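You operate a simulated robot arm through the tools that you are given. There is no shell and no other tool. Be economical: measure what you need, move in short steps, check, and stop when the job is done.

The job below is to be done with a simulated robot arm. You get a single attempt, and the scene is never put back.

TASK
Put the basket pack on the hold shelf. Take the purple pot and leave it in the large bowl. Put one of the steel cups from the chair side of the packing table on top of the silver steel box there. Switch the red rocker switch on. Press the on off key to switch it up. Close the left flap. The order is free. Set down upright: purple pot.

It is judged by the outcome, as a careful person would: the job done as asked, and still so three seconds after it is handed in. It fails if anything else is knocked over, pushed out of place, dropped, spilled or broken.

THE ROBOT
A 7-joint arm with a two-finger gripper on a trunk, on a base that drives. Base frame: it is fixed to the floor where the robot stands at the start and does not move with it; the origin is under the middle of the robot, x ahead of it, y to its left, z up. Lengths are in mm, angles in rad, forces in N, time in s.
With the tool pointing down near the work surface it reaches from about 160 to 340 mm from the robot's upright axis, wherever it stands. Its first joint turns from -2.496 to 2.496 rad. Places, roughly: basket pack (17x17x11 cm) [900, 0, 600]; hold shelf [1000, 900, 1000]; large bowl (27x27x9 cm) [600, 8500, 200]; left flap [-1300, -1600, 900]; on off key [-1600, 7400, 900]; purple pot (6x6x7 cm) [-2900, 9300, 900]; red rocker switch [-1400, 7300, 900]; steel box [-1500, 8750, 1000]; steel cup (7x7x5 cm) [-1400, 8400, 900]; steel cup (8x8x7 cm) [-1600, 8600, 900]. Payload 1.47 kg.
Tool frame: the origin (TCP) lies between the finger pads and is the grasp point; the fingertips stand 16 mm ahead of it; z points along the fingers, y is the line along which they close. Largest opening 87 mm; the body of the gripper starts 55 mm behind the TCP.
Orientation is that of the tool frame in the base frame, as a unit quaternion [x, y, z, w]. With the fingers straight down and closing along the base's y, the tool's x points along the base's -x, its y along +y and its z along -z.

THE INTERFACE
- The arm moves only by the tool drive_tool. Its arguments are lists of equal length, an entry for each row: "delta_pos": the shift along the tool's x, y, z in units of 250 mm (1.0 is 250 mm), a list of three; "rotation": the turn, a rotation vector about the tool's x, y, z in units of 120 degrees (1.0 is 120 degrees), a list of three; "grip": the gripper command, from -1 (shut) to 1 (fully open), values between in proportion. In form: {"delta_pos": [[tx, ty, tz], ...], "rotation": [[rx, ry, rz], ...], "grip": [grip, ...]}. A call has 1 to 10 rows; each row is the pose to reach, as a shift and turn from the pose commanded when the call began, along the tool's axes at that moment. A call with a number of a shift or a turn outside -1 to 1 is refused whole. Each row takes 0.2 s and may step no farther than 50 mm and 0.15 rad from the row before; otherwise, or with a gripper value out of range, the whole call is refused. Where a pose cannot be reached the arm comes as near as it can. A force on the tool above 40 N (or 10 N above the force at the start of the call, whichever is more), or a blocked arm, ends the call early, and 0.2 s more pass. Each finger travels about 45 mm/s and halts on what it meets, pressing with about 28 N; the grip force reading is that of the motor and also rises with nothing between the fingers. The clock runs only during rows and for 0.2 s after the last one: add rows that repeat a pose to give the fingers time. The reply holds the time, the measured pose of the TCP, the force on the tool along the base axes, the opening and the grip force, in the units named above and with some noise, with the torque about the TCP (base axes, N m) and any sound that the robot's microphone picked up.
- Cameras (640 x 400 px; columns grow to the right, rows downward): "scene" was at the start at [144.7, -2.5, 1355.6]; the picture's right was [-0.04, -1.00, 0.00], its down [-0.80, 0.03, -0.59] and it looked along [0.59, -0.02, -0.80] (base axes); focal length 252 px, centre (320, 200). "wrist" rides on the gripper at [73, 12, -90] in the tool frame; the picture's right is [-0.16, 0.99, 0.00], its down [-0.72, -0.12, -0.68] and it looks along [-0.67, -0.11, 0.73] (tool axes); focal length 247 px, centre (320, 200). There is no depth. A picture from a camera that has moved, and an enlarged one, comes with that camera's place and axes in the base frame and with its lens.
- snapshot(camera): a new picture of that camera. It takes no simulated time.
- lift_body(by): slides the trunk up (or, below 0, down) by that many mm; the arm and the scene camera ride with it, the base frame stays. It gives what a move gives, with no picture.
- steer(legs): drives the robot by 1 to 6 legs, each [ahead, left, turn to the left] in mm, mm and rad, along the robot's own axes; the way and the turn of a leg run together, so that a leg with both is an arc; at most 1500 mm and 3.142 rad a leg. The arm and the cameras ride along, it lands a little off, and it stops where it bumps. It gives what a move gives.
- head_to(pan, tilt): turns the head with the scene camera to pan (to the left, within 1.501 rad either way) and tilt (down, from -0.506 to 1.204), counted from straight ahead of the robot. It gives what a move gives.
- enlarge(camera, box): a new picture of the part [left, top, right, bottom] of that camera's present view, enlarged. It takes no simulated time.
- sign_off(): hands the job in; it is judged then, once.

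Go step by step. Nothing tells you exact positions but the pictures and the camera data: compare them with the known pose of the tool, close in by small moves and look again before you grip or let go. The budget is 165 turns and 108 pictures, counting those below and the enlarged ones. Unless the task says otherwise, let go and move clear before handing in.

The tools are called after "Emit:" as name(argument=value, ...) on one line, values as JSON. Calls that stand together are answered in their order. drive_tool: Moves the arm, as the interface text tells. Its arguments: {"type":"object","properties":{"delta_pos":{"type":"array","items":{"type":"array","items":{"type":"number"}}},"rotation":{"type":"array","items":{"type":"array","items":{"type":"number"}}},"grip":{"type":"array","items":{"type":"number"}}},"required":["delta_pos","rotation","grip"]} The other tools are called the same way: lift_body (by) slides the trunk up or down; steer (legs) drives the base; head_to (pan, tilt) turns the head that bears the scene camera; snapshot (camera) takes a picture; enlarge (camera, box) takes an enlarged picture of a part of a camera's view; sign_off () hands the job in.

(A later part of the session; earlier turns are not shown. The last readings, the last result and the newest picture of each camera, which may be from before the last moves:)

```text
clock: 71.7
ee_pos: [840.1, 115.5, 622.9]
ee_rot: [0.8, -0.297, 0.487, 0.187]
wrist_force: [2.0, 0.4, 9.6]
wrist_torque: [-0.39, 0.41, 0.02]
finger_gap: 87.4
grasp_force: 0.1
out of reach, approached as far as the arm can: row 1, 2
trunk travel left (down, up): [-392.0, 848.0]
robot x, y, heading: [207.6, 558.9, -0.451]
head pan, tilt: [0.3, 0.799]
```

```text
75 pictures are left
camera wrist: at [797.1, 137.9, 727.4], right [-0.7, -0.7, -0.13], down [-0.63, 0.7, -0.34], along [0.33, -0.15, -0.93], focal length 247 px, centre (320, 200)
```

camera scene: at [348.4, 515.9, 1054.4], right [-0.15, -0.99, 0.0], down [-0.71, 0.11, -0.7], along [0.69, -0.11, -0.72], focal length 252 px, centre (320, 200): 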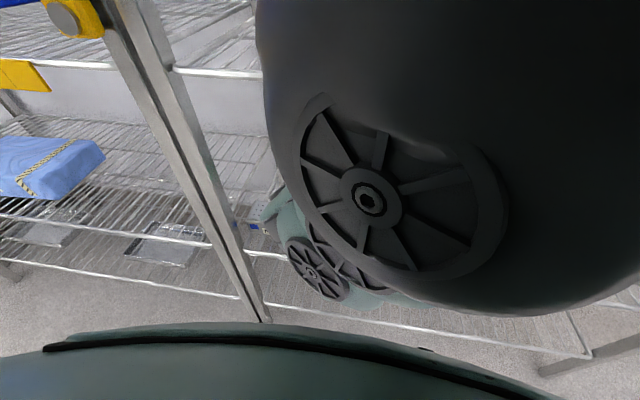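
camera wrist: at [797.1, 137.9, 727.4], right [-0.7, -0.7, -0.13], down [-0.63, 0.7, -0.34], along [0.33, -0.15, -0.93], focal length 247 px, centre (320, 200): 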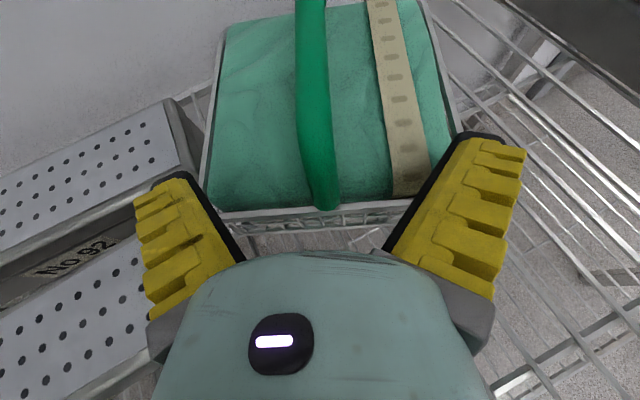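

The fingers are just in front of the handle, pressing lightly downward. Raising the trunk to free them.

Emit:
lift_body(by=60)

Emit:
snapshot(camera="wrist")

```text
clock: 72.7
ee_pos: [837.8, 117.0, 680.7]
ee_rot: [0.8, -0.297, 0.486, 0.187]
wrist_force: [0.4, 0.7, 0.4]
wrist_torque: [0.06, 0.0, -0.01]
finger_gap: 86.9
grasp_force: 0.0
trunk travel left (down, up): [-452.0, 788.0]
robot x, y, heading: [203.1, 559.6, -0.447]
head pan, tilt: [0.3, 0.799]
```

```text
74 pictures are left
camera wrist: at [795.3, 138.8, 785.8], right [-0.7, -0.7, -0.13], down [-0.63, 0.7, -0.33], along [0.32, -0.15, -0.93], focal length 247 px, centre (320, 200)
```

wrist: 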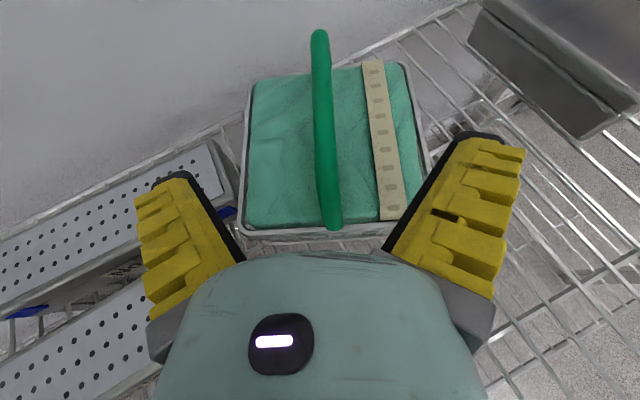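

Free again, and the basket has not moved further: bar from (841,111) to (937,21). Since reach is short here, I'll grip the front of the bar, draw the basket toward the shelf's front edge, and then regrip at its middle. First a small forward extension above the bar.

Emit:
lift_body(by=15)

Emit:
drive_tool(delta_pos=[[0.023, 0, 0.045], [0.046, 0, 0.089]], rotation=[[0, 0, 0], [0, 0, 0]], grip=[1, 1])

```text
clock: 73.3
ee_pos: [831.3, 118.8, 693.4]
ee_rot: [0.801, -0.297, 0.485, 0.187]
wrist_force: [0.3, 0.1, 0.1]
wrist_torque: [-0.02, 0.04, 0.01]
finger_gap: 86.8
grasp_force: 0.0
trunk travel left (down, up): [-467.0, 773.0]
robot x, y, heading: [203.5, 557.8, -0.45]
head pan, tilt: [0.3, 0.799]
```

```text
clock: 74.0
ee_pos: [852.0, 113.2, 687.3]
ee_rot: [0.803, -0.297, 0.483, 0.183]
wrist_force: [0.4, -0.3, 0.8]
wrist_torque: [0.02, 0.02, 0.02]
finger_gap: 86.7
grasp_force: 0.1
trunk travel left (down, up): [-467.0, 773.0]
robot x, y, heading: [204.8, 561.5, -0.454]
head pan, tilt: [0.3, 0.799]
```

The bar is within the open fingers. Lowering 42 mm, then checking.

Emit:
lift_body(by=-42)

Emit:
snapshot(camera="wrist")

```text
clock: 74.8
ee_pos: [856.5, 100.1, 654.5]
ee_rot: [0.799, -0.298, 0.487, 0.188]
wrist_force: [0.0, 0.1, -0.1]
wrist_torque: [0.01, -0.02, 0.06]
finger_gap: 87.0
grasp_force: 0.0
trunk travel left (down, up): [-425.0, 815.0]
robot x, y, heading: [202.8, 557.3, -0.448]
head pan, tilt: [0.3, 0.799]
```

```text
73 pictures are left
camera wrist: at [813.7, 121.5, 760.1], right [-0.7, -0.7, -0.13], down [-0.63, 0.7, -0.34], along [0.33, -0.15, -0.93], focal length 247 px, centre (320, 200)
```

wrist: 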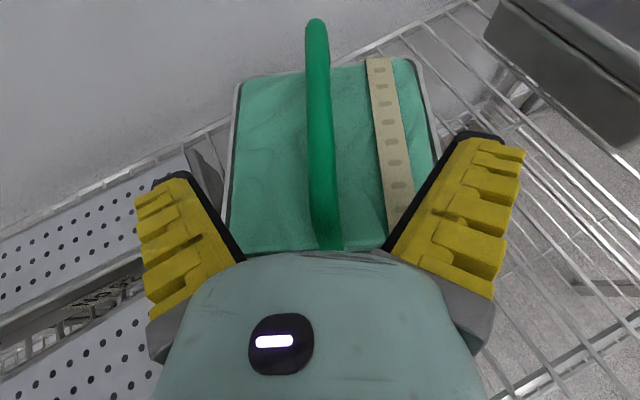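

Bar is centred between the fingers, about 20 mm past its front bend. Lower 10 mm and close.

Emit:
lift_body(by=-11)

Emit:
drive_tool(delta_pos=[[0, 0, 0], [0, 0, 0], [0, 0, 0], [0, 0, 0], [0, 0, 0], [0, 0, 0]], rotation=[[0, 0, 0], [0, 0, 0], [0, 0, 0], [0, 0, 0], [0, 0, 0], [0, 0, 0]], grip=[-1, -1, -1, -1, -1, -1])

Emit:
snapshot(camera="wrist")

```text
clock: 75.4
ee_pos: [855.6, 99.8, 643.3]
ee_rot: [0.8, -0.298, 0.487, 0.188]
wrist_force: [0.1, 0.4, 0.1]
wrist_torque: [0.02, 0.01, 0.02]
finger_gap: 87.0
grasp_force: 0.1
trunk travel left (down, up): [-414.0, 826.0]
robot x, y, heading: [199.2, 557.2, -0.451]
head pan, tilt: [0.3, 0.799]
```

```text
clock: 76.8
ee_pos: [855.1, 101.1, 644.0]
ee_rot: [0.799, -0.298, 0.487, 0.187]
wrist_force: [-3.5, 1.3, 4.4]
wrist_torque: [-0.54, -0.56, -0.03]
finger_gap: 9.4
grasp_force: 28.1
trunk travel left (down, up): [-414.0, 826.0]
robot x, y, heading: [207.7, 559.6, -0.451]
head pan, tilt: [0.3, 0.799]
```

```text
72 pictures are left
camera wrist: at [813.5, 122.3, 748.9], right [-0.7, -0.7, -0.13], down [-0.63, 0.7, -0.34], along [0.33, -0.15, -0.93], focal length 247 px, centre (320, 200)
```

wrist: 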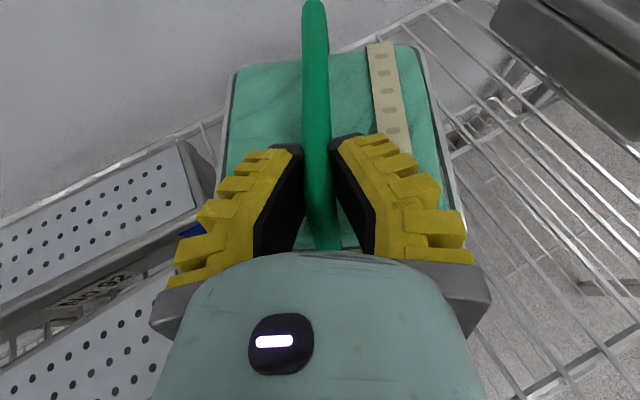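

Gripped at 9.4 mm. Test-lifting slightly to read the weight and tilt.

Emit:
lift_body(by=20)

Emit:
snapshot(camera="wrist")

```text
clock: 77.5
ee_pos: [854.1, 100.5, 661.8]
ee_rot: [0.801, -0.297, 0.486, 0.187]
wrist_force: [-0.4, -0.1, -6.3]
wrist_torque: [0.23, 0.22, -0.03]
finger_gap: 6.2
grasp_force: 28.4
trunk travel left (down, up): [-434.0, 806.0]
robot x, y, heading: [200.6, 559.2, -0.447]
head pan, tilt: [0.3, 0.799]
```

```text
71 pictures are left
camera wrist: at [812.4, 123.0, 767.1], right [-0.7, -0.7, -0.13], down [-0.63, 0.7, -0.33], along [0.32, -0.15, -0.93], focal length 247 px, centre (320, 200)
```

wrist: 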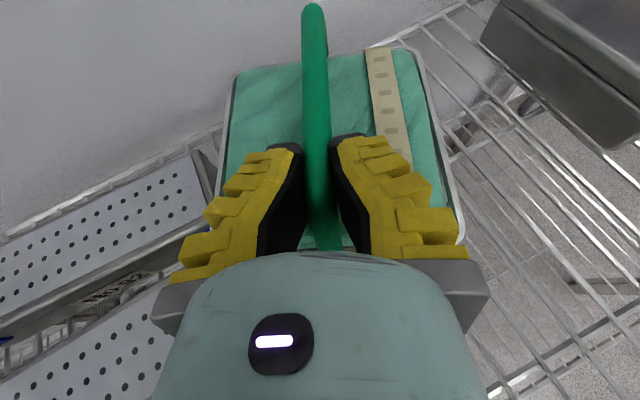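

The gap shrank from 9.4 to 6.2, so the pads hold only the top of the round bar. I'll set it back down, reopen, go 14 mm lower and regrip.

Emit:
lift_body(by=-20)

Emit:
drive_tool(delta_pos=[[0, 0, 0], [0, 0, 0], [0, 0, 0], [0, 0, 0]], rotation=[[0, 0, 0], [0, 0, 0], [0, 0, 0], [0, 0, 0]], grip=[0.3, 0.3, 0.3, 0.3])

Emit:
lift_body(by=-14)

Emit:
snapshot(camera="wrist")

```text
clock: 78.1
ee_pos: [857.0, 100.4, 643.8]
ee_rot: [0.799, -0.297, 0.488, 0.188]
wrist_force: [-1.4, 0.3, 4.2]
wrist_torque: [-0.23, -0.25, 0.01]
finger_gap: 6.3
grasp_force: 27.8
trunk travel left (down, up): [-414.0, 826.0]
robot x, y, heading: [198.2, 560.0, -0.452]
head pan, tilt: [0.3, 0.799]
```

```text
clock: 79.1
ee_pos: [855.2, 100.9, 643.8]
ee_rot: [0.8, -0.297, 0.487, 0.187]
wrist_force: [0.4, 0.0, -0.2]
wrist_torque: [-0.02, -0.01, -0.02]
finger_gap: 61.1
grasp_force: 3.5
trunk travel left (down, up): [-414.0, 826.0]
robot x, y, heading: [203.1, 559.9, -0.447]
head pan, tilt: [0.3, 0.799]
```

```text
clock: 79.8
ee_pos: [855.4, 99.7, 628.3]
ee_rot: [0.8, -0.296, 0.488, 0.187]
wrist_force: [0.3, 0.5, -1.1]
wrist_torque: [-0.03, 0.0, -0.03]
finger_gap: 61.5
grasp_force: 3.5
trunk travel left (down, up): [-400.0, 840.0]
robot x, y, heading: [203.7, 556.0, -0.451]
head pan, tilt: [0.3, 0.799]
```

```text
70 pictures are left
camera wrist: at [813.7, 122.2, 734.4], right [-0.7, -0.7, -0.13], down [-0.63, 0.7, -0.34], along [0.33, -0.15, -0.93], focal length 247 px, centre (320, 200)
```

wrist: 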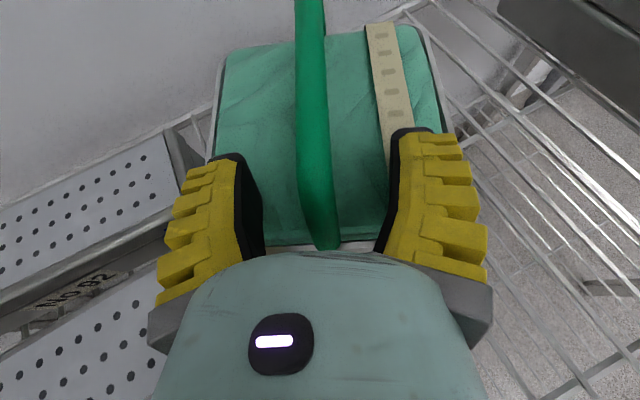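

Pads now sit lower on the bar. Closing.

Emit:
drive_tool(delta_pos=[[0, 0, 0], [0, 0, 0], [0, 0, 0], [0, 0, 0], [0, 0, 0]], rotation=[[0, 0, 0], [0, 0, 0], [0, 0, 0], [0, 0, 0], [0, 0, 0]], grip=[-1, -1, -1, -1, -1])

Emit:
lift_body(by=15)

```text
clock: 81.0
ee_pos: [854.7, 99.5, 630.3]
ee_rot: [0.799, -0.298, 0.487, 0.188]
wrist_force: [0.2, -0.9, -0.9]
wrist_torque: [0.25, -0.16, -0.11]
finger_gap: 5.7
grasp_force: 27.6
trunk travel left (down, up): [-400.0, 840.0]
robot x, y, heading: [201.4, 559.1, -0.447]
head pan, tilt: [0.3, 0.799]
```

```text
clock: 81.6
ee_pos: [854.7, 101.6, 643.0]
ee_rot: [0.801, -0.297, 0.485, 0.187]
wrist_force: [-1.0, -0.5, -7.2]
wrist_torque: [0.22, 0.28, 0.02]
finger_gap: 6.2
grasp_force: 28.4
trunk travel left (down, up): [-415.0, 825.0]
robot x, y, heading: [204.7, 560.7, -0.453]
head pan, tilt: [0.3, 0.799]
```

The gap stays near 6, so the handle strap is simply that thin. Lifting 40 more and looking.

Emit:
lift_body(by=40)

Emit:
snapshot(camera="wrist")

```text
clock: 82.4
ee_pos: [854.4, 101.2, 682.1]
ee_rot: [0.8, -0.296, 0.487, 0.187]
wrist_force: [-0.6, 0.4, -5.5]
wrist_torque: [0.22, 0.25, -0.01]
finger_gap: 6.0
grasp_force: 27.8
trunk travel left (down, up): [-455.0, 785.0]
robot x, y, heading: [206.2, 555.6, -0.45]
head pan, tilt: [0.3, 0.799]
```

```text
69 pictures are left
camera wrist: at [812.3, 123.1, 788.2], right [-0.7, -0.7, -0.13], down [-0.63, 0.7, -0.33], along [0.32, -0.15, -0.93], focal length 247 px, centre (320, 200)
```

wrist: 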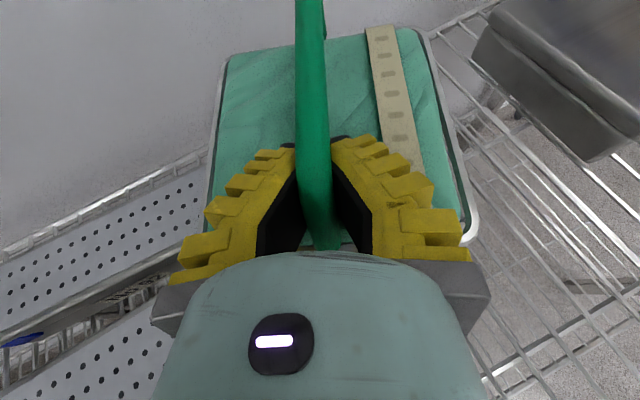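

Securely lifted, about 0.6 kg. Raise 35 mm more to clear the boxes and back straight out.

Emit:
lift_body(by=35)

Emit:
steer(legs=[[-150, 0, 0]])

Emit:
snapshot(camera="wrist")

```text
clock: 83.1
ee_pos: [836.8, 133.5, 674.1]
ee_rot: [0.823, -0.282, 0.465, 0.166]
wrist_force: [0.7, 0.1, -6.8]
wrist_torque: [0.26, 0.26, 0.0]
finger_gap: 5.9
grasp_force: 28.4
trunk travel left (down, up): [-482.0, 758.0]
robot x, y, heading: [202.6, 561.0, -0.453]
head pan, tilt: [0.3, 0.799]
stopped: the force on the tool passed its limit at 85 N (the readings are from after the stop); the commanded pose is now the measured one
```

```text
clock: 84.5
ee_pos: [729.9, 192.1, 689.7]
ee_rot: [0.816, -0.282, 0.478, 0.163]
wrist_force: [-0.6, -0.6, -6.5]
wrist_torque: [0.22, 0.25, 0.0]
finger_gap: 6.0
grasp_force: 27.8
trunk travel left (down, up): [-482.0, 758.0]
robot x, y, heading: [68.9, 625.8, -0.45]
head pan, tilt: [0.3, 0.799]
```

```text
68 pictures are left
camera wrist: at [690.1, 208.7, 795.7], right [-0.67, -0.73, -0.14], down [-0.68, 0.67, -0.3], along [0.31, -0.1, -0.94], focal length 247 px, centre (320, 200)
```

wrist: 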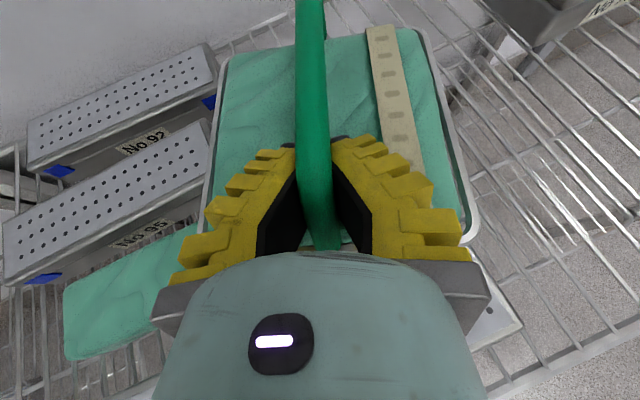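

Basket still held. Now clear of the shelf edge above, I'll raise 50 mm and back out fully.

Emit:
lift_body(by=50)

Emit:
steer(legs=[[-420, 0, 0]])

Emit:
snapshot(camera="wrist")

```text
clock: 85.4
ee_pos: [730.0, 192.8, 737.7]
ee_rot: [0.817, -0.281, 0.477, 0.163]
wrist_force: [0.1, 1.1, -6.0]
wrist_torque: [0.2, 0.29, 0.01]
finger_gap: 5.8
grasp_force: 27.7
trunk travel left (down, up): [-532.0, 708.0]
robot x, y, heading: [71.4, 624.7, -0.453]
head pan, tilt: [0.3, 0.799]
```

```text
clock: 88.0
ee_pos: [355.4, 374.5, 739.3]
ee_rot: [0.816, -0.281, 0.478, 0.163]
wrist_force: [0.3, -0.4, -6.0]
wrist_torque: [0.23, 0.23, 0.01]
finger_gap: 6.4
grasp_force: 27.8
trunk travel left (down, up): [-532.0, 708.0]
robot x, y, heading: [-305.0, 803.5, -0.452]
head pan, tilt: [0.3, 0.799]
```

```text
67 pictures are left
camera wrist: at [314.7, 390.5, 845.5], right [-0.67, -0.73, -0.14], down [-0.68, 0.67, -0.3], along [0.31, -0.1, -0.94], focal length 247 px, centre (320, 200)
```

wrist: 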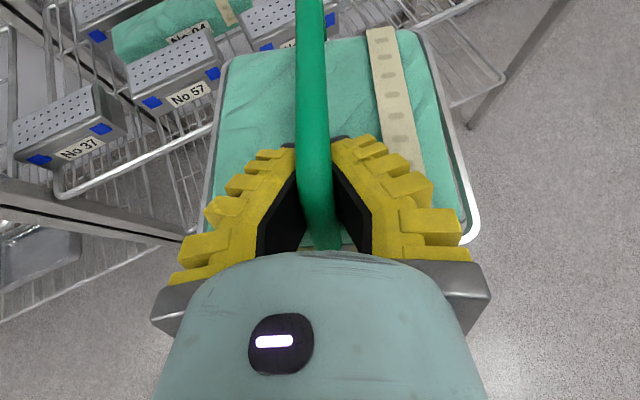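

Boxes are all in place and the basket is clear. The HOLD zone is around (970,910) with its shelf near z 926; I'll back off a little more, slide left in front of it and raise the trunk.

Emit:
steer(legs=[[-120, 0, 0], [0, 753, 0]])

Emit:
lift_body(by=360)

Emit:
head_to(pan=0.3, tilt=0.5)

Emit:
snapshot(camera="scene")

Emit:
snapshot(camera="wrist")

```text
clock: 92.9
ee_pos: [575.7, 1108.4, 738.7]
ee_rot: [0.817, -0.28, 0.478, 0.162]
wrist_force: [0.2, -0.3, -5.8]
wrist_torque: [0.19, 0.26, 0.03]
finger_gap: 5.7
grasp_force: 27.4
trunk travel left (down, up): [-532.0, 708.0]
robot x, y, heading: [-82.8, 1541.5, -0.444]
head pan, tilt: [0.3, 0.799]
```

```text
clock: 96.4
ee_pos: [575.8, 1107.6, 1099.9]
ee_rot: [0.817, -0.28, 0.477, 0.162]
wrist_force: [-0.3, 0.0, -6.9]
wrist_torque: [0.17, 0.22, 0.02]
finger_gap: 5.7
grasp_force: 27.6
trunk travel left (down, up): [-892.0, 348.0]
robot x, y, heading: [-83.1, 1538.9, -0.447]
head pan, tilt: [0.3, 0.799]
```

```text
clock: 97.2
ee_pos: [577.4, 1108.0, 1099.5]
ee_rot: [0.817, -0.28, 0.478, 0.162]
wrist_force: [-0.8, -0.4, -6.1]
wrist_torque: [0.25, 0.29, -0.01]
finger_gap: 6.1
grasp_force: 28.5
trunk travel left (down, up): [-892.0, 348.0]
robot x, y, heading: [-83.1, 1536.1, -0.451]
head pan, tilt: [0.3, 0.499]
```

```text
66 pictures are left
camera scene: at [67.8, 1493.4, 1580.3], right [-0.15, -0.99, 0.0], down [-0.47, 0.07, -0.88], along [0.87, -0.13, -0.48], focal length 252 px, centre (320, 200)
```

scene: 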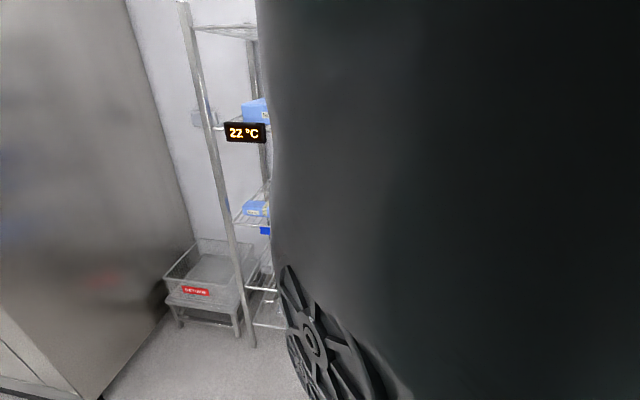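

```text
65 pictures are left
camera wrist: at [535.9, 1123.5, 1205.6], right [-0.67, -0.73, -0.14], down [-0.68, 0.67, -0.3], along [0.31, -0.1, -0.94], focal length 247 px, centre (320, 200)
```

wrist: 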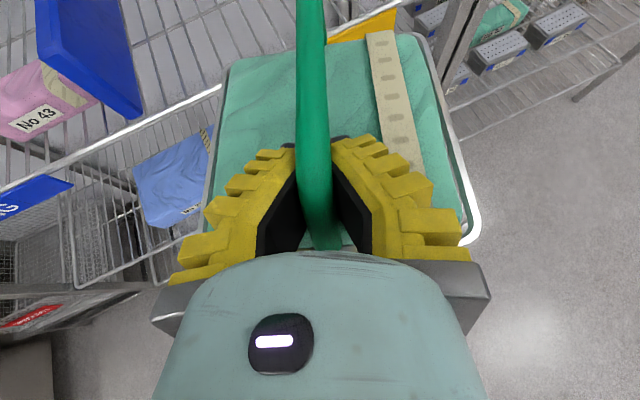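

The blue divider's near end is at about (929,1200) and the post at (744,680), so the HOLD zone is straight ahead. Advancing 230 mm at height and checking that the spot is empty.

Emit:
steer(legs=[[230, 0, 0]])

Emit:
snapshot(camera="wrist")

```text
clock: 99.0
ee_pos: [783.4, 1008.4, 1098.6]
ee_rot: [0.817, -0.28, 0.477, 0.163]
wrist_force: [-1.1, 0.5, -5.3]
wrist_torque: [0.18, 0.25, -0.04]
finger_gap: 6.1
grasp_force: 27.3
trunk travel left (down, up): [-892.0, 348.0]
robot x, y, heading: [121.9, 1435.7, -0.45]
head pan, tilt: [0.3, 0.499]
```

```text
64 pictures are left
camera wrist: at [743.3, 1024.2, 1205.6], right [-0.67, -0.73, -0.14], down [-0.68, 0.67, -0.3], along [0.31, -0.1, -0.94], focal length 247 px, centre (320, 200)
```

wrist: 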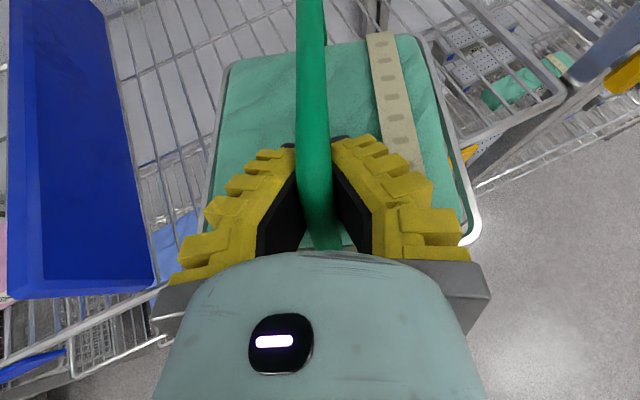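

The shelf ahead is empty. Advancing 185 mm more to be over it.

Emit:
steer(legs=[[185, 0, 0]])

Emit:
snapshot(camera="wrist")

```text
clock: 100.5
ee_pos: [950.8, 929.1, 1098.7]
ee_rot: [0.817, -0.279, 0.477, 0.162]
wrist_force: [0.7, 0.7, -5.3]
wrist_torque: [0.2, 0.24, 0.03]
finger_gap: 6.0
grasp_force: 27.9
trunk travel left (down, up): [-892.0, 348.0]
robot x, y, heading: [291.0, 1356.2, -0.448]
head pan, tilt: [0.3, 0.499]
```

```text
63 pictures are left
camera wrist: at [910.1, 945.1, 1205.5], right [-0.67, -0.73, -0.14], down [-0.68, 0.67, -0.3], along [0.31, -0.1, -0.94], focal length 247 px, centre (320, 200)
```

wrist: 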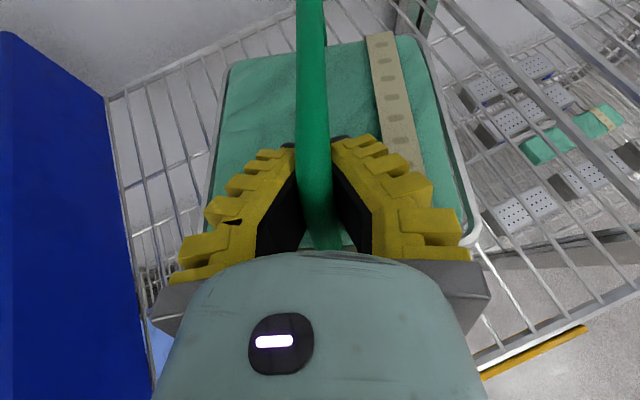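

The basket is well inside the shelf outline. Lowering to just above the shelf, then by small steps.

Emit:
lift_body(by=-60)

Emit:
lift_body(by=-12)

```text
clock: 101.5
ee_pos: [952.3, 928.5, 1040.0]
ee_rot: [0.816, -0.28, 0.479, 0.163]
wrist_force: [1.6, -0.5, -2.0]
wrist_torque: [-0.27, -0.31, 0.02]
finger_gap: 6.0
grasp_force: 28.1
trunk travel left (down, up): [-832.0, 408.0]
robot x, y, heading: [286.6, 1361.4, -0.446]
head pan, tilt: [0.3, 0.499]
```

```text
clock: 102.1
ee_pos: [952.4, 929.0, 1028.9]
ee_rot: [0.816, -0.279, 0.48, 0.161]
wrist_force: [-3.6, 2.9, 11.5]
wrist_torque: [-0.15, -0.08, 0.0]
finger_gap: 5.7
grasp_force: 28.2
trunk travel left (down, up): [-820.0, 420.0]
robot x, y, heading: [283.5, 1358.5, -0.445]
head pan, tilt: [0.3, 0.499]
```

Resting on the shelf (upward force 11 N). I'll ease up 6 mm, then open the fingers.

Emit:
lift_body(by=6)

Emit:
drive_tool(delta_pos=[[0, 0, 0], [0, 0, 0], [0, 0, 0], [0, 0, 0], [0, 0, 0], [0, 0, 0]], rotation=[[0, 0, 0], [0, 0, 0], [0, 0, 0], [0, 0, 0], [0, 0, 0], [0, 0, 0]], grip=[0.5, 0.5, 0.5, 0.5, 0.5, 0.5])

Emit:
snapshot(camera="wrist")

```text
clock: 102.6
ee_pos: [949.2, 930.0, 1032.1]
ee_rot: [0.817, -0.279, 0.477, 0.162]
wrist_force: [0.0, -0.3, -6.3]
wrist_torque: [0.22, 0.24, -0.02]
finger_gap: 6.0
grasp_force: 28.2
trunk travel left (down, up): [-826.0, 414.0]
robot x, y, heading: [288.8, 1359.8, -0.447]
head pan, tilt: [0.3, 0.499]
```

```text
clock: 104.0
ee_pos: [950.7, 928.1, 1033.5]
ee_rot: [0.817, -0.28, 0.478, 0.163]
wrist_force: [0.1, 0.1, -0.9]
wrist_torque: [-0.01, -0.03, -0.03]
finger_gap: 69.3
grasp_force: 2.7
trunk travel left (down, up): [-826.0, 414.0]
robot x, y, heading: [288.0, 1357.1, -0.448]
head pan, tilt: [0.3, 0.499]
```

```text
62 pictures are left
camera wrist: at [910.6, 944.7, 1140.3], right [-0.67, -0.73, -0.14], down [-0.68, 0.67, -0.3], along [0.31, -0.1, -0.94], focal length 247 px, centre (320, 200)
```

wrist: 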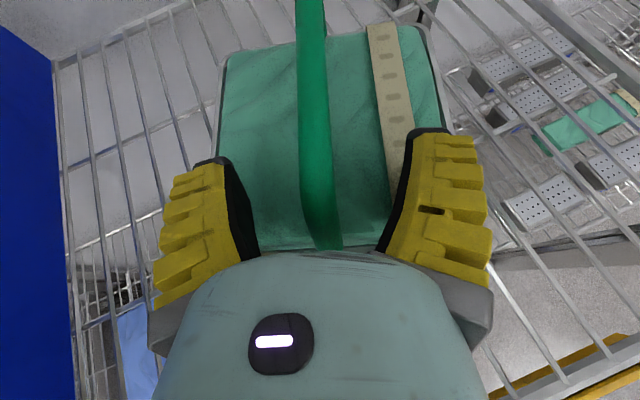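

Released and sitting flat. Raising clear and backing away.

Emit:
lift_body(by=80)

Emit:
steer(legs=[[-500, 0, 0]])

Emit:
snapshot(camera="wrist")

```text
clock: 105.2
ee_pos: [950.2, 927.5, 1113.1]
ee_rot: [0.817, -0.28, 0.478, 0.162]
wrist_force: [0.1, 1.0, -0.2]
wrist_torque: [-0.02, -0.04, 0.02]
finger_gap: 69.0
grasp_force: 2.2
trunk travel left (down, up): [-906.0, 334.0]
robot x, y, heading: [288.0, 1355.1, -0.444]
head pan, tilt: [0.3, 0.499]
```

```text
clock: 108.1
ee_pos: [505.0, 1145.6, 1113.1]
ee_rot: [0.817, -0.277, 0.479, 0.161]
wrist_force: [-0.2, 0.3, -0.1]
wrist_torque: [0.0, 0.01, -0.02]
finger_gap: 69.2
grasp_force: 3.7
trunk travel left (down, up): [-906.0, 334.0]
robot x, y, heading: [-161.8, 1566.1, -0.441]
head pan, tilt: [0.3, 0.499]
```

```text
61 pictures are left
camera wrist: at [464.1, 1161.7, 1220.4], right [-0.66, -0.74, -0.14], down [-0.68, 0.67, -0.3], along [0.31, -0.1, -0.94], focal length 247 px, centre (320, 200)
```

wrist: 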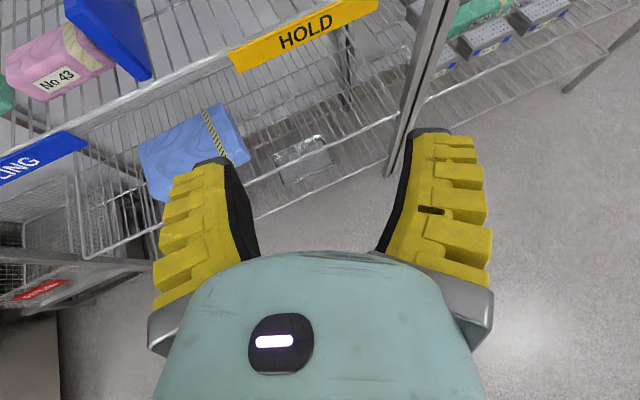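

The basket pack is done. Before travelling, I'll retract the arm in the open to a more compact posture.

Emit:
drive_tool(delta_pos=[[-0.078, 0, -0.14], [-0.156, 0, -0.28], [-0.234, 0, -0.42], [-0.312, 0, -0.56], [-0.39, 0, -0.7]], rotation=[[0, 0, 0], [0, 0, 0], [0, 0, 0], [0, 0, 0], [0, 0, 0]], grip=[1, 1, 1, 1, 1])

```text
clock: 109.3
ee_pos: [347.0, 1271.3, 1061.3]
ee_rot: [0.817, -0.277, 0.479, 0.161]
wrist_force: [0.2, -0.5, 0.0]
wrist_torque: [0.01, 0.03, -0.02]
finger_gap: 86.8
grasp_force: 0.0
out of reach, approached as far as the arm can: row 1, 2, 3, 4, 5
trunk travel left (down, up): [-906.0, 334.0]
robot x, y, heading: [-159.3, 1567.2, -0.442]
head pan, tilt: [0.3, 0.499]
```

Retracted. Next the left flap: turn to face it and look.

Emit:
steer(legs=[[-200, 0, 0], [0, 0, -1.3]])

Emit:
head_to(pan=0.36, tilt=0.2)

Emit:
snapshot(camera="scene")

Emit:
snapshot(camera="wrist")

```text
clock: 114.1
ee_pos: [-491.0, 1085.0, 1060.4]
ee_rot: [-0.486, 0.713, -0.286, -0.417]
wrist_force: [0.8, -0.3, -0.6]
wrist_torque: [0.03, -0.01, 0.01]
finger_gap: 86.8
grasp_force: 0.0
trunk travel left (down, up): [-906.0, 334.0]
robot x, y, heading: [-343.2, 1656.9, -1.74]
head pan, tilt: [0.3, 0.499]
```

```text
clock: 114.9
ee_pos: [-491.0, 1084.5, 1061.3]
ee_rot: [-0.486, 0.713, -0.286, -0.416]
wrist_force: [0.1, 0.6, -0.8]
wrist_torque: [-0.01, 0.01, -0.01]
finger_gap: 86.9
grasp_force: 0.1
trunk travel left (down, up): [-906.0, 334.0]
robot x, y, heading: [-343.8, 1657.5, -1.732]
head pan, tilt: [0.36, 0.201]
```

```text
60 pictures are left
camera scene: at [-334.6, 1495.6, 1622.2], right [-0.98, -0.2, 0.0], down [-0.04, 0.2, -0.98], along [0.19, -0.96, -0.2], focal length 252 px, centre (320, 200)
```

scene: 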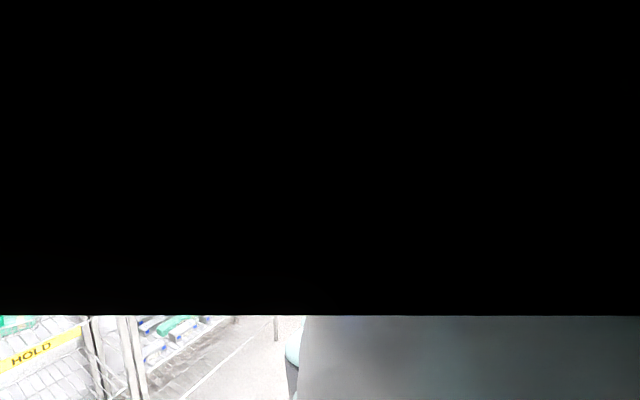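

```text
59 pictures are left
camera wrist: at [-486.7, 1127.8, 1166.9], right [-0.89, 0.43, -0.14], down [0.45, 0.84, -0.3], along [-0.01, -0.33, -0.94], focal length 247 px, centre (320, 200)
```

wrist: 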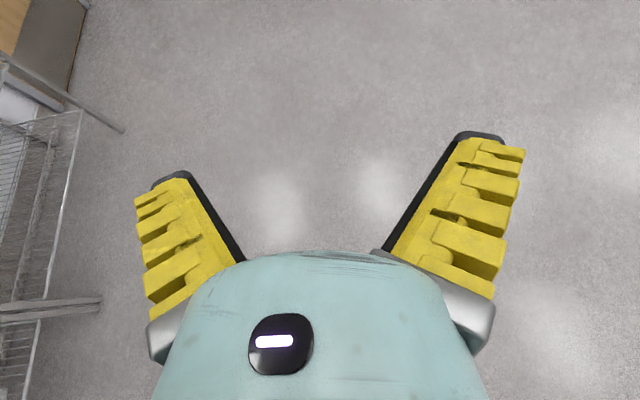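

The head's view is cut by the robot's own rim; the wrist camera serves better, so I'll pitch the tool up to look ahead.

Emit:
drive_tool(delta_pos=[[0.116, 0, -0.008], [0.229, 0, -0.034], [0.337, 0, -0.074], [0.438, 0, -0.131], [0.53, 0, -0.202], [0.611, 0, -0.284]], rotation=[[0, 0.069, 0], [0, 0.138, 0], [0, 0.207, 0], [0, 0.276, 0], [0, 0.345, 0], [0, 0.414, 0]], grip=[1, 1, 1, 1, 1, 1])

Emit:
snapshot(camera="wrist")

```text
clock: 116.3
ee_pos: [-495.8, 1073.1, 1228.6]
ee_rot: [0.321, -0.471, 0.465, 0.677]
wrist_force: [0.0, 1.3, -0.2]
wrist_torque: [-0.04, 0.0, 0.01]
finger_gap: 86.9
grasp_force: 0.1
trunk travel left (down, up): [-906.0, 334.0]
robot x, y, heading: [-346.3, 1656.5, -1.737]
head pan, tilt: [0.36, 0.201]
```

```text
58 pictures are left
camera wrist: at [-467.4, 1178.4, 1264.3], right [-0.94, 0.31, -0.15], down [0.25, 0.32, -0.92], along [-0.23, -0.9, -0.37], focal length 247 px, centre (320, 200)
```

wrist: 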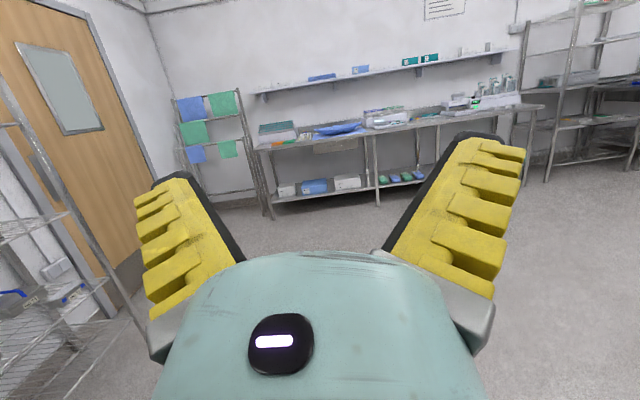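

That gives a fine view of a bench; the flap should be near pixel (318,133). Enlarging.

Emit:
enlarge(camera="wrist", box=[240, 80, 480, 230])

```text
2.67 times, centred on (360, 155) of wrist
camera zoom: at [-467.4, 1178.4, 1264.3], right [-0.94, 0.31, -0.15], down [0.25, 0.32, -0.92], along [-0.23, -0.9, -0.37], focal length 659 px, centre (213, 320)
```

zoom: 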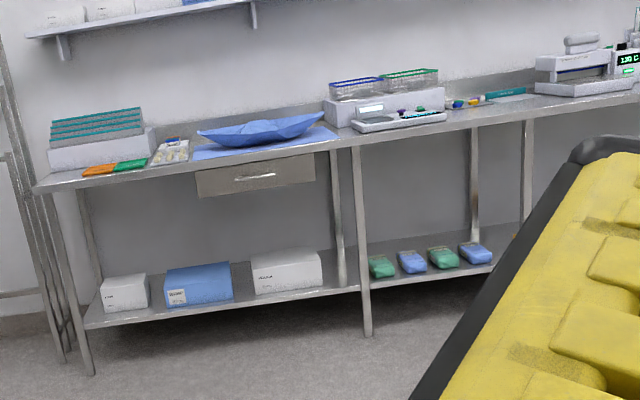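

There is a blue wrap with flaps on the bench; that must hold the left flap. I'll drive nearer, facing the bench squarely.

Emit:
steer(legs=[[0, 0, 0.167], [1000, -500, 0], [900, -450, 0]])

Emit:
snapshot(camera="wrist")

```text
clock: 127.5
ee_pos: [-1331.0, -854.7, 1227.7]
ee_rot: [0.361, -0.442, 0.52, 0.635]
wrist_force: [0.8, 0.5, -0.2]
wrist_torque: [-0.01, 0.01, 0.03]
finger_gap: 87.0
grasp_force: 0.2
trunk travel left (down, up): [-906.0, 334.0]
robot x, y, heading: [-1281.9, -255.4, -1.559]
head pan, tilt: [0.36, 0.201]
```

```text
56 pictures are left
camera wrist: at [-1320.7, -744.7, 1264.3], right [-0.98, 0.14, -0.15], down [0.19, 0.35, -0.92], along [-0.08, -0.92, -0.37], focal length 247 px, centre (320, 200)
```

wrist: 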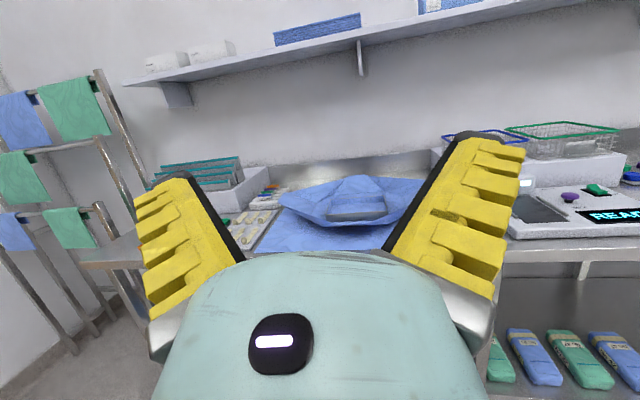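

I need to see the wrap from above. Pitching the tool back down and approaching 250 mm with the trunk raised.

Emit:
drive_tool(delta_pos=[[-0.116, 0, -0.008], [-0.229, 0, -0.034], [-0.337, 0, -0.074], [-0.438, 0, -0.131], [-0.53, 0, -0.202], [-0.611, 0, -0.284]], rotation=[[0, -0.069, 0], [0, -0.138, 0], [0, -0.207, 0], [0, -0.276, 0], [0, -0.345, 0], [0, -0.414, 0]], grip=[1, 1, 1, 1, 1, 1])

Emit:
lift_body(by=120)

Emit:
steer(legs=[[330, 0, 0]])

Emit:
snapshot(camera="wrist")

```text
clock: 128.9
ee_pos: [-1326.8, -841.4, 1059.6]
ee_rot: [-0.546, 0.668, -0.321, -0.39]
wrist_force: [-0.1, -0.5, 0.0]
wrist_torque: [-0.01, -0.03, 0.0]
finger_gap: 87.0
grasp_force: 0.0
trunk travel left (down, up): [-906.0, 334.0]
robot x, y, heading: [-1280.9, -255.1, -1.557]
head pan, tilt: [0.36, 0.201]
```

```text
clock: 130.4
ee_pos: [-1327.5, -841.2, 1179.6]
ee_rot: [-0.546, 0.668, -0.321, -0.39]
wrist_force: [-0.2, -0.2, -0.8]
wrist_torque: [0.03, 0.02, -0.01]
finger_gap: 87.2
grasp_force: 0.1
trunk travel left (down, up): [-1026.0, 214.0]
robot x, y, heading: [-1282.9, -252.6, -1.557]
head pan, tilt: [0.36, 0.201]
```

```text
clock: 132.6
ee_pos: [-1319.9, -1168.8, 1180.0]
ee_rot: [-0.548, 0.667, -0.321, -0.389]
wrist_force: [0.0, -0.6, 0.7]
wrist_torque: [0.0, 0.02, -0.02]
finger_gap: 87.2
grasp_force: 0.0
trunk travel left (down, up): [-1026.0, 214.0]
robot x, y, heading: [-1277.2, -579.4, -1.556]
head pan, tilt: [0.36, 0.201]
```

```text
55 pictures are left
camera wrist: at [-1323.2, -1125.0, 1286.7], right [-0.95, 0.27, -0.14], down [0.3, 0.91, -0.3], along [0.05, -0.33, -0.94], focal length 247 px, centre (320, 200)
```

wrist: 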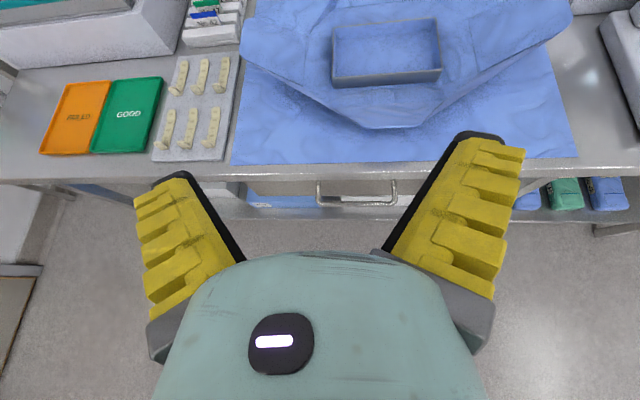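

A blue wrap with a tray in the middle and corner flaps. Moving 130 mm closer to see it whole.

Emit:
steer(legs=[[140, 0, 0]])

Emit:
snapshot(camera="wrist")

```text
clock: 133.9
ee_pos: [-1317.8, -1306.6, 1180.9]
ee_rot: [-0.548, 0.666, -0.322, -0.389]
wrist_force: [0.2, -0.2, 0.3]
wrist_torque: [-0.01, 0.03, 0.02]
finger_gap: 87.2
grasp_force: 0.1
trunk travel left (down, up): [-1026.0, 214.0]
robot x, y, heading: [-1272.6, -717.1, -1.556]
head pan, tilt: [0.36, 0.201]
```

```text
54 pictures are left
camera wrist: at [-1320.7, -1263.8, 1286.7], right [-0.95, 0.27, -0.14], down [0.3, 0.91, -0.3], along [0.05, -0.33, -0.94], focal length 247 px, centre (320, 200)
```

wrist: 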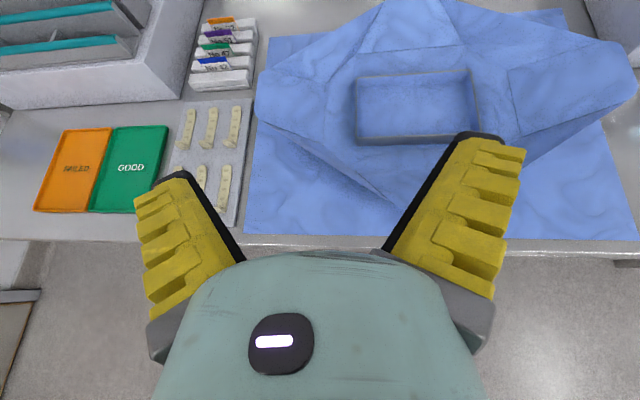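

Four flaps surround the tray; the left one lies around (-1230…-1350, -1600). I'll enlarge it to see its hinge and edges.

Emit:
enlarge(camera="wrist", box=[230, 0, 640, 256])

```text
1.56 times, centred on (435, 128) of wrist
camera zoom: at [-1320.7, -1263.8, 1286.7], right [-0.95, 0.27, -0.14], down [0.3, 0.91, -0.3], along [0.05, -0.33, -0.94], focal length 386 px, centre (140, 312)
```

zoom: 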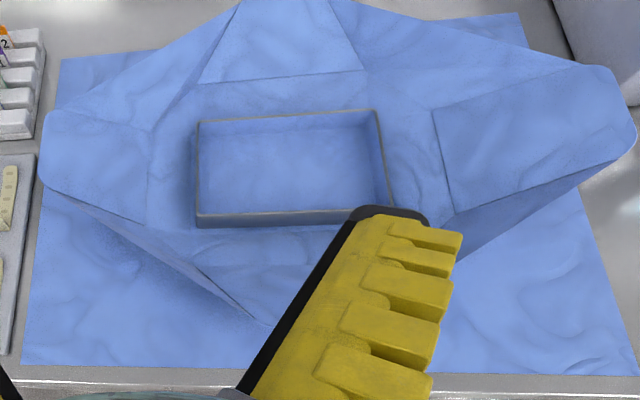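

The bench is turned by about 17°; the left flap hinges near (-1360,-1576,888) and its tip is at about (-1250,-1612,940). Plan: slide the closed fingers under the flap from the front and swing it over. First close the gripper, level the tool somewhat and align with the bench.

Emit:
drive_tool(delta_pos=[[0, 0, 0], [0, 0, 0], [0, 0, 0], [0, 0, 0], [0, 0, 0]], rotation=[[0, 0.06, 0], [0, 0.117, 0], [0, 0.117, 0], [0, 0.117, 0], [0, 0.117, 0]], grip=[-1, -1, -1, -1, -1])

Emit:
steer(legs=[[0, 0, -0.117]])

```text
clock: 135.2
ee_pos: [-1316.5, -1307.8, 1180.6]
ee_rot: [-0.504, 0.614, -0.387, -0.468]
wrist_force: [0.7, -0.5, 0.8]
wrist_torque: [0.0, 0.01, 0.03]
finger_gap: 0.0
grasp_force: 15.0
trunk travel left (down, up): [-1026.0, 214.0]
robot x, y, heading: [-1275.9, -718.7, -1.555]
head pan, tilt: [0.36, 0.201]
```

```text
clock: 136.1
ee_pos: [-1385.3, -1299.1, 1180.0]
ee_rot: [-0.468, 0.643, -0.358, -0.49]
wrist_force: [-0.2, 0.0, -0.2]
wrist_torque: [-0.01, -0.04, 0.01]
finger_gap: 0.0
grasp_force: 28.0
trunk travel left (down, up): [-1026.0, 214.0]
robot x, y, heading: [-1268.4, -717.1, -1.665]
head pan, tilt: [0.36, 0.201]
```

Emit:
steer(legs=[[100, 176, 0]])

Emit:
lift_body(by=-190)

Emit:
snapshot(camera="wrist")

```text
clock: 137.7
ee_pos: [-1221.8, -1414.5, 1180.8]
ee_rot: [-0.468, 0.643, -0.358, -0.489]
wrist_force: [-0.3, 0.8, 0.4]
wrist_torque: [0.03, 0.02, 0.05]
finger_gap: 0.0
grasp_force: 28.0
trunk travel left (down, up): [-1026.0, 214.0]
robot x, y, heading: [-1111.6, -835.3, -1.667]
head pan, tilt: [0.36, 0.201]
```

```text
clock: 139.8
ee_pos: [-1220.9, -1413.8, 989.8]
ee_rot: [-0.468, 0.643, -0.358, -0.489]
wrist_force: [1.2, 1.3, -0.3]
wrist_torque: [0.03, 0.04, -0.01]
finger_gap: 0.0
grasp_force: 28.1
trunk travel left (down, up): [-836.0, 404.0]
robot x, y, heading: [-1109.6, -838.4, -1.662]
head pan, tilt: [0.36, 0.201]
```

```text
52 pictures are left
camera wrist: at [-1212.3, -1347.7, 1083.3], right [-0.93, 0.34, -0.15], down [0.37, 0.77, -0.52], along [-0.06, -0.54, -0.84], focal length 247 px, centre (320, 200)
```

wrist: 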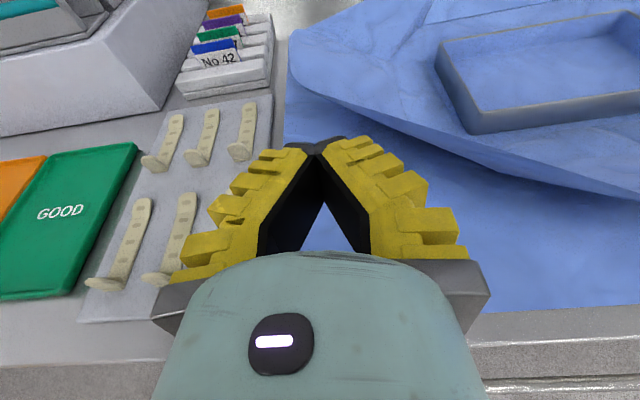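

The flap tip is higher than I thought (about z 975, flap at ~40°), which leaves good room beneath it. Moving to just in front of the flap's front edge and lowering to z≈932.

Emit:
steer(legs=[[56, -12, 0]])

Emit:
lift_body(by=-56)

Emit:
snapshot(camera="wrist")

```text
clock: 140.8
ee_pos: [-1238.1, -1469.4, 989.9]
ee_rot: [-0.467, 0.643, -0.357, -0.49]
wrist_force: [0.0, 0.9, 0.6]
wrist_torque: [-0.03, 0.01, 0.04]
finger_gap: 0.2
grasp_force: 28.3
trunk travel left (down, up): [-836.0, 404.0]
robot x, y, heading: [-1124.3, -888.2, -1.663]
head pan, tilt: [0.36, 0.201]
```

```text
clock: 141.7
ee_pos: [-1238.2, -1469.3, 933.9]
ee_rot: [-0.468, 0.643, -0.358, -0.489]
wrist_force: [1.1, 0.6, 0.2]
wrist_torque: [-0.02, -0.02, 0.02]
finger_gap: 0.0
grasp_force: 28.3
trunk travel left (down, up): [-780.0, 460.0]
robot x, y, heading: [-1128.7, -890.1, -1.666]
head pan, tilt: [0.36, 0.201]
```

```text
51 pictures are left
camera wrist: at [-1229.6, -1402.6, 1027.3], right [-0.93, 0.34, -0.15], down [0.37, 0.77, -0.52], along [-0.06, -0.54, -0.84], focal length 247 px, centre (320, 200)
```

wrist: 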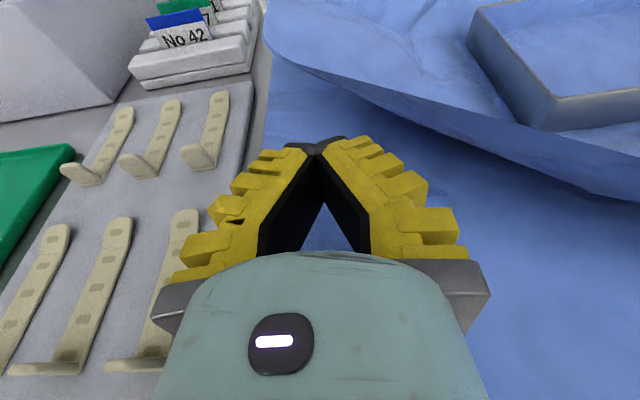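

Lowering 16 mm more so the finger tops pass under the flap's front edge, then advancing 80 mm.

Emit:
lift_body(by=-16)

Emit:
steer(legs=[[80, -12, 0]])

Emit:
snapshot(camera="wrist")

```text
clock: 142.3
ee_pos: [-1240.3, -1469.2, 919.0]
ee_rot: [-0.467, 0.643, -0.358, -0.49]
wrist_force: [-0.9, 0.2, 0.7]
wrist_torque: [0.0, 0.01, 0.0]
finger_gap: 0.0
grasp_force: 27.9
trunk travel left (down, up): [-764.0, 476.0]
robot x, y, heading: [-1128.9, -887.1, -1.667]
head pan, tilt: [0.36, 0.201]
```

```text
clock: 143.5
ee_pos: [-1256.8, -1539.0, 917.3]
ee_rot: [-0.468, 0.644, -0.355, -0.491]
wrist_force: [8.3, 15.1, 10.4]
wrist_torque: [-0.07, 0.43, -0.56]
finger_gap: 0.1
grasp_force: 27.8
trunk travel left (down, up): [-764.0, 476.0]
robot x, y, heading: [-1146.1, -960.8, -1.666]
head pan, tilt: [0.36, 0.201]
stopped in leg 1: the force on the tool passed its limit at 54 N (the readings are from after the stop); the commanded pose is now the measured one
```

```text
50 pictures are left
camera wrist: at [-1246.3, -1471.7, 1010.3], right [-0.93, 0.35, -0.15], down [0.37, 0.77, -0.52], along [-0.06, -0.53, -0.84], focal length 247 px, centre (320, 200)
```

wrist: 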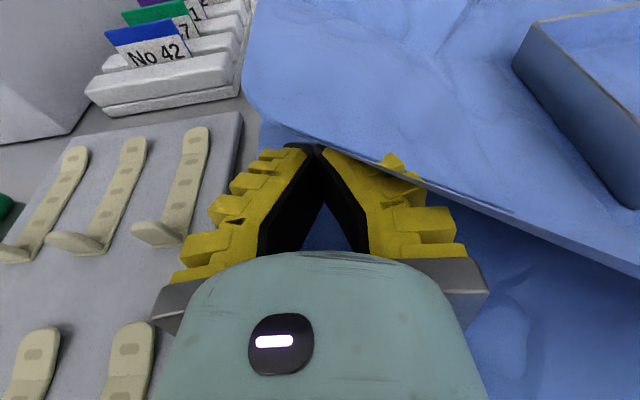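

The right finger touched the sheet's underside. I'll back off, shift 22 mm outward where the flap is higher, and go in again under the tip.

Emit:
steer(legs=[[-35, 0, 0], [0, 22, 0], [85, -8, 0]])

Emit:
snapshot(camera="wrist")

```text
clock: 145.4
ee_pos: [-1244.2, -1576.3, 915.1]
ee_rot: [-0.468, 0.644, -0.353, -0.491]
wrist_force: [5.3, 10.3, 5.6]
wrist_torque: [-0.02, 0.26, -0.53]
finger_gap: 0.3
grasp_force: 27.6
trunk travel left (down, up): [-764.0, 476.0]
robot x, y, heading: [-1134.2, -1001.2, -1.664]
head pan, tilt: [0.36, 0.201]
stopped in leg 3: the force on the tool passed its limit at 85 N (the readings are from after the stop); the commanded pose is now the measured one
```

```text
49 pictures are left
camera wrist: at [-1233.8, -1510.6, 1010.0], right [-0.93, 0.35, -0.15], down [0.37, 0.77, -0.52], along [-0.06, -0.53, -0.84], focal length 247 px, centre (320, 200)
```

wrist: 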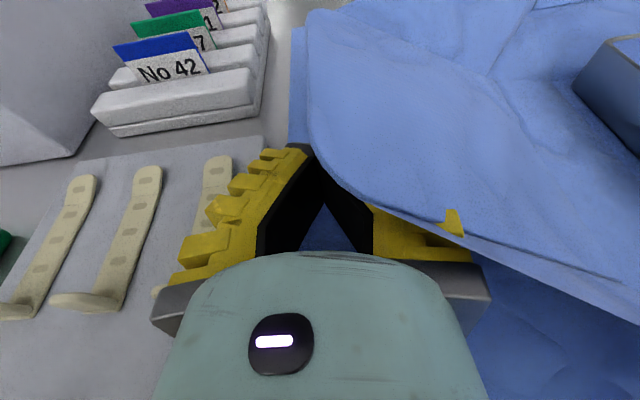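

The right finger is beneath the flap's tip now. Trying a gentle 15 mm lift to see if the flap swings.

Emit:
steer(legs=[[-15, 4, 0]])

Emit:
lift_body(by=25)

Emit:
snapshot(camera="wrist")

```text
clock: 146.2
ee_pos: [-1241.0, -1563.2, 917.3]
ee_rot: [-0.469, 0.644, -0.354, -0.49]
wrist_force: [0.1, 1.0, -1.1]
wrist_torque: [0.01, -0.02, 0.03]
finger_gap: 0.1
grasp_force: 27.6
trunk travel left (down, up): [-764.0, 476.0]
robot x, y, heading: [-1128.0, -984.8, -1.668]
head pan, tilt: [0.36, 0.201]
```

```text
clock: 146.9
ee_pos: [-1238.6, -1563.9, 942.2]
ee_rot: [-0.468, 0.643, -0.355, -0.491]
wrist_force: [-0.3, -0.2, -0.3]
wrist_torque: [0.02, 0.01, 0.0]
finger_gap: 0.0
grasp_force: 27.8
trunk travel left (down, up): [-789.0, 451.0]
robot x, y, heading: [-1130.5, -989.9, -1.667]
head pan, tilt: [0.36, 0.201]
```

```text
48 pictures are left
camera wrist: at [-1229.2, -1497.6, 1035.8], right [-0.93, 0.35, -0.15], down [0.37, 0.77, -0.52], along [-0.06, -0.53, -0.84], focal length 247 px, centre (320, 200)
```

wrist: 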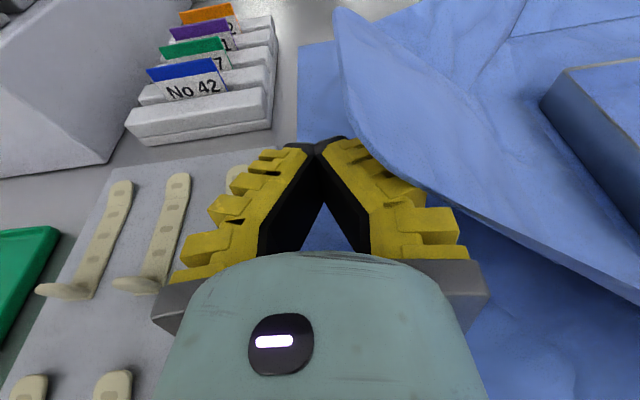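

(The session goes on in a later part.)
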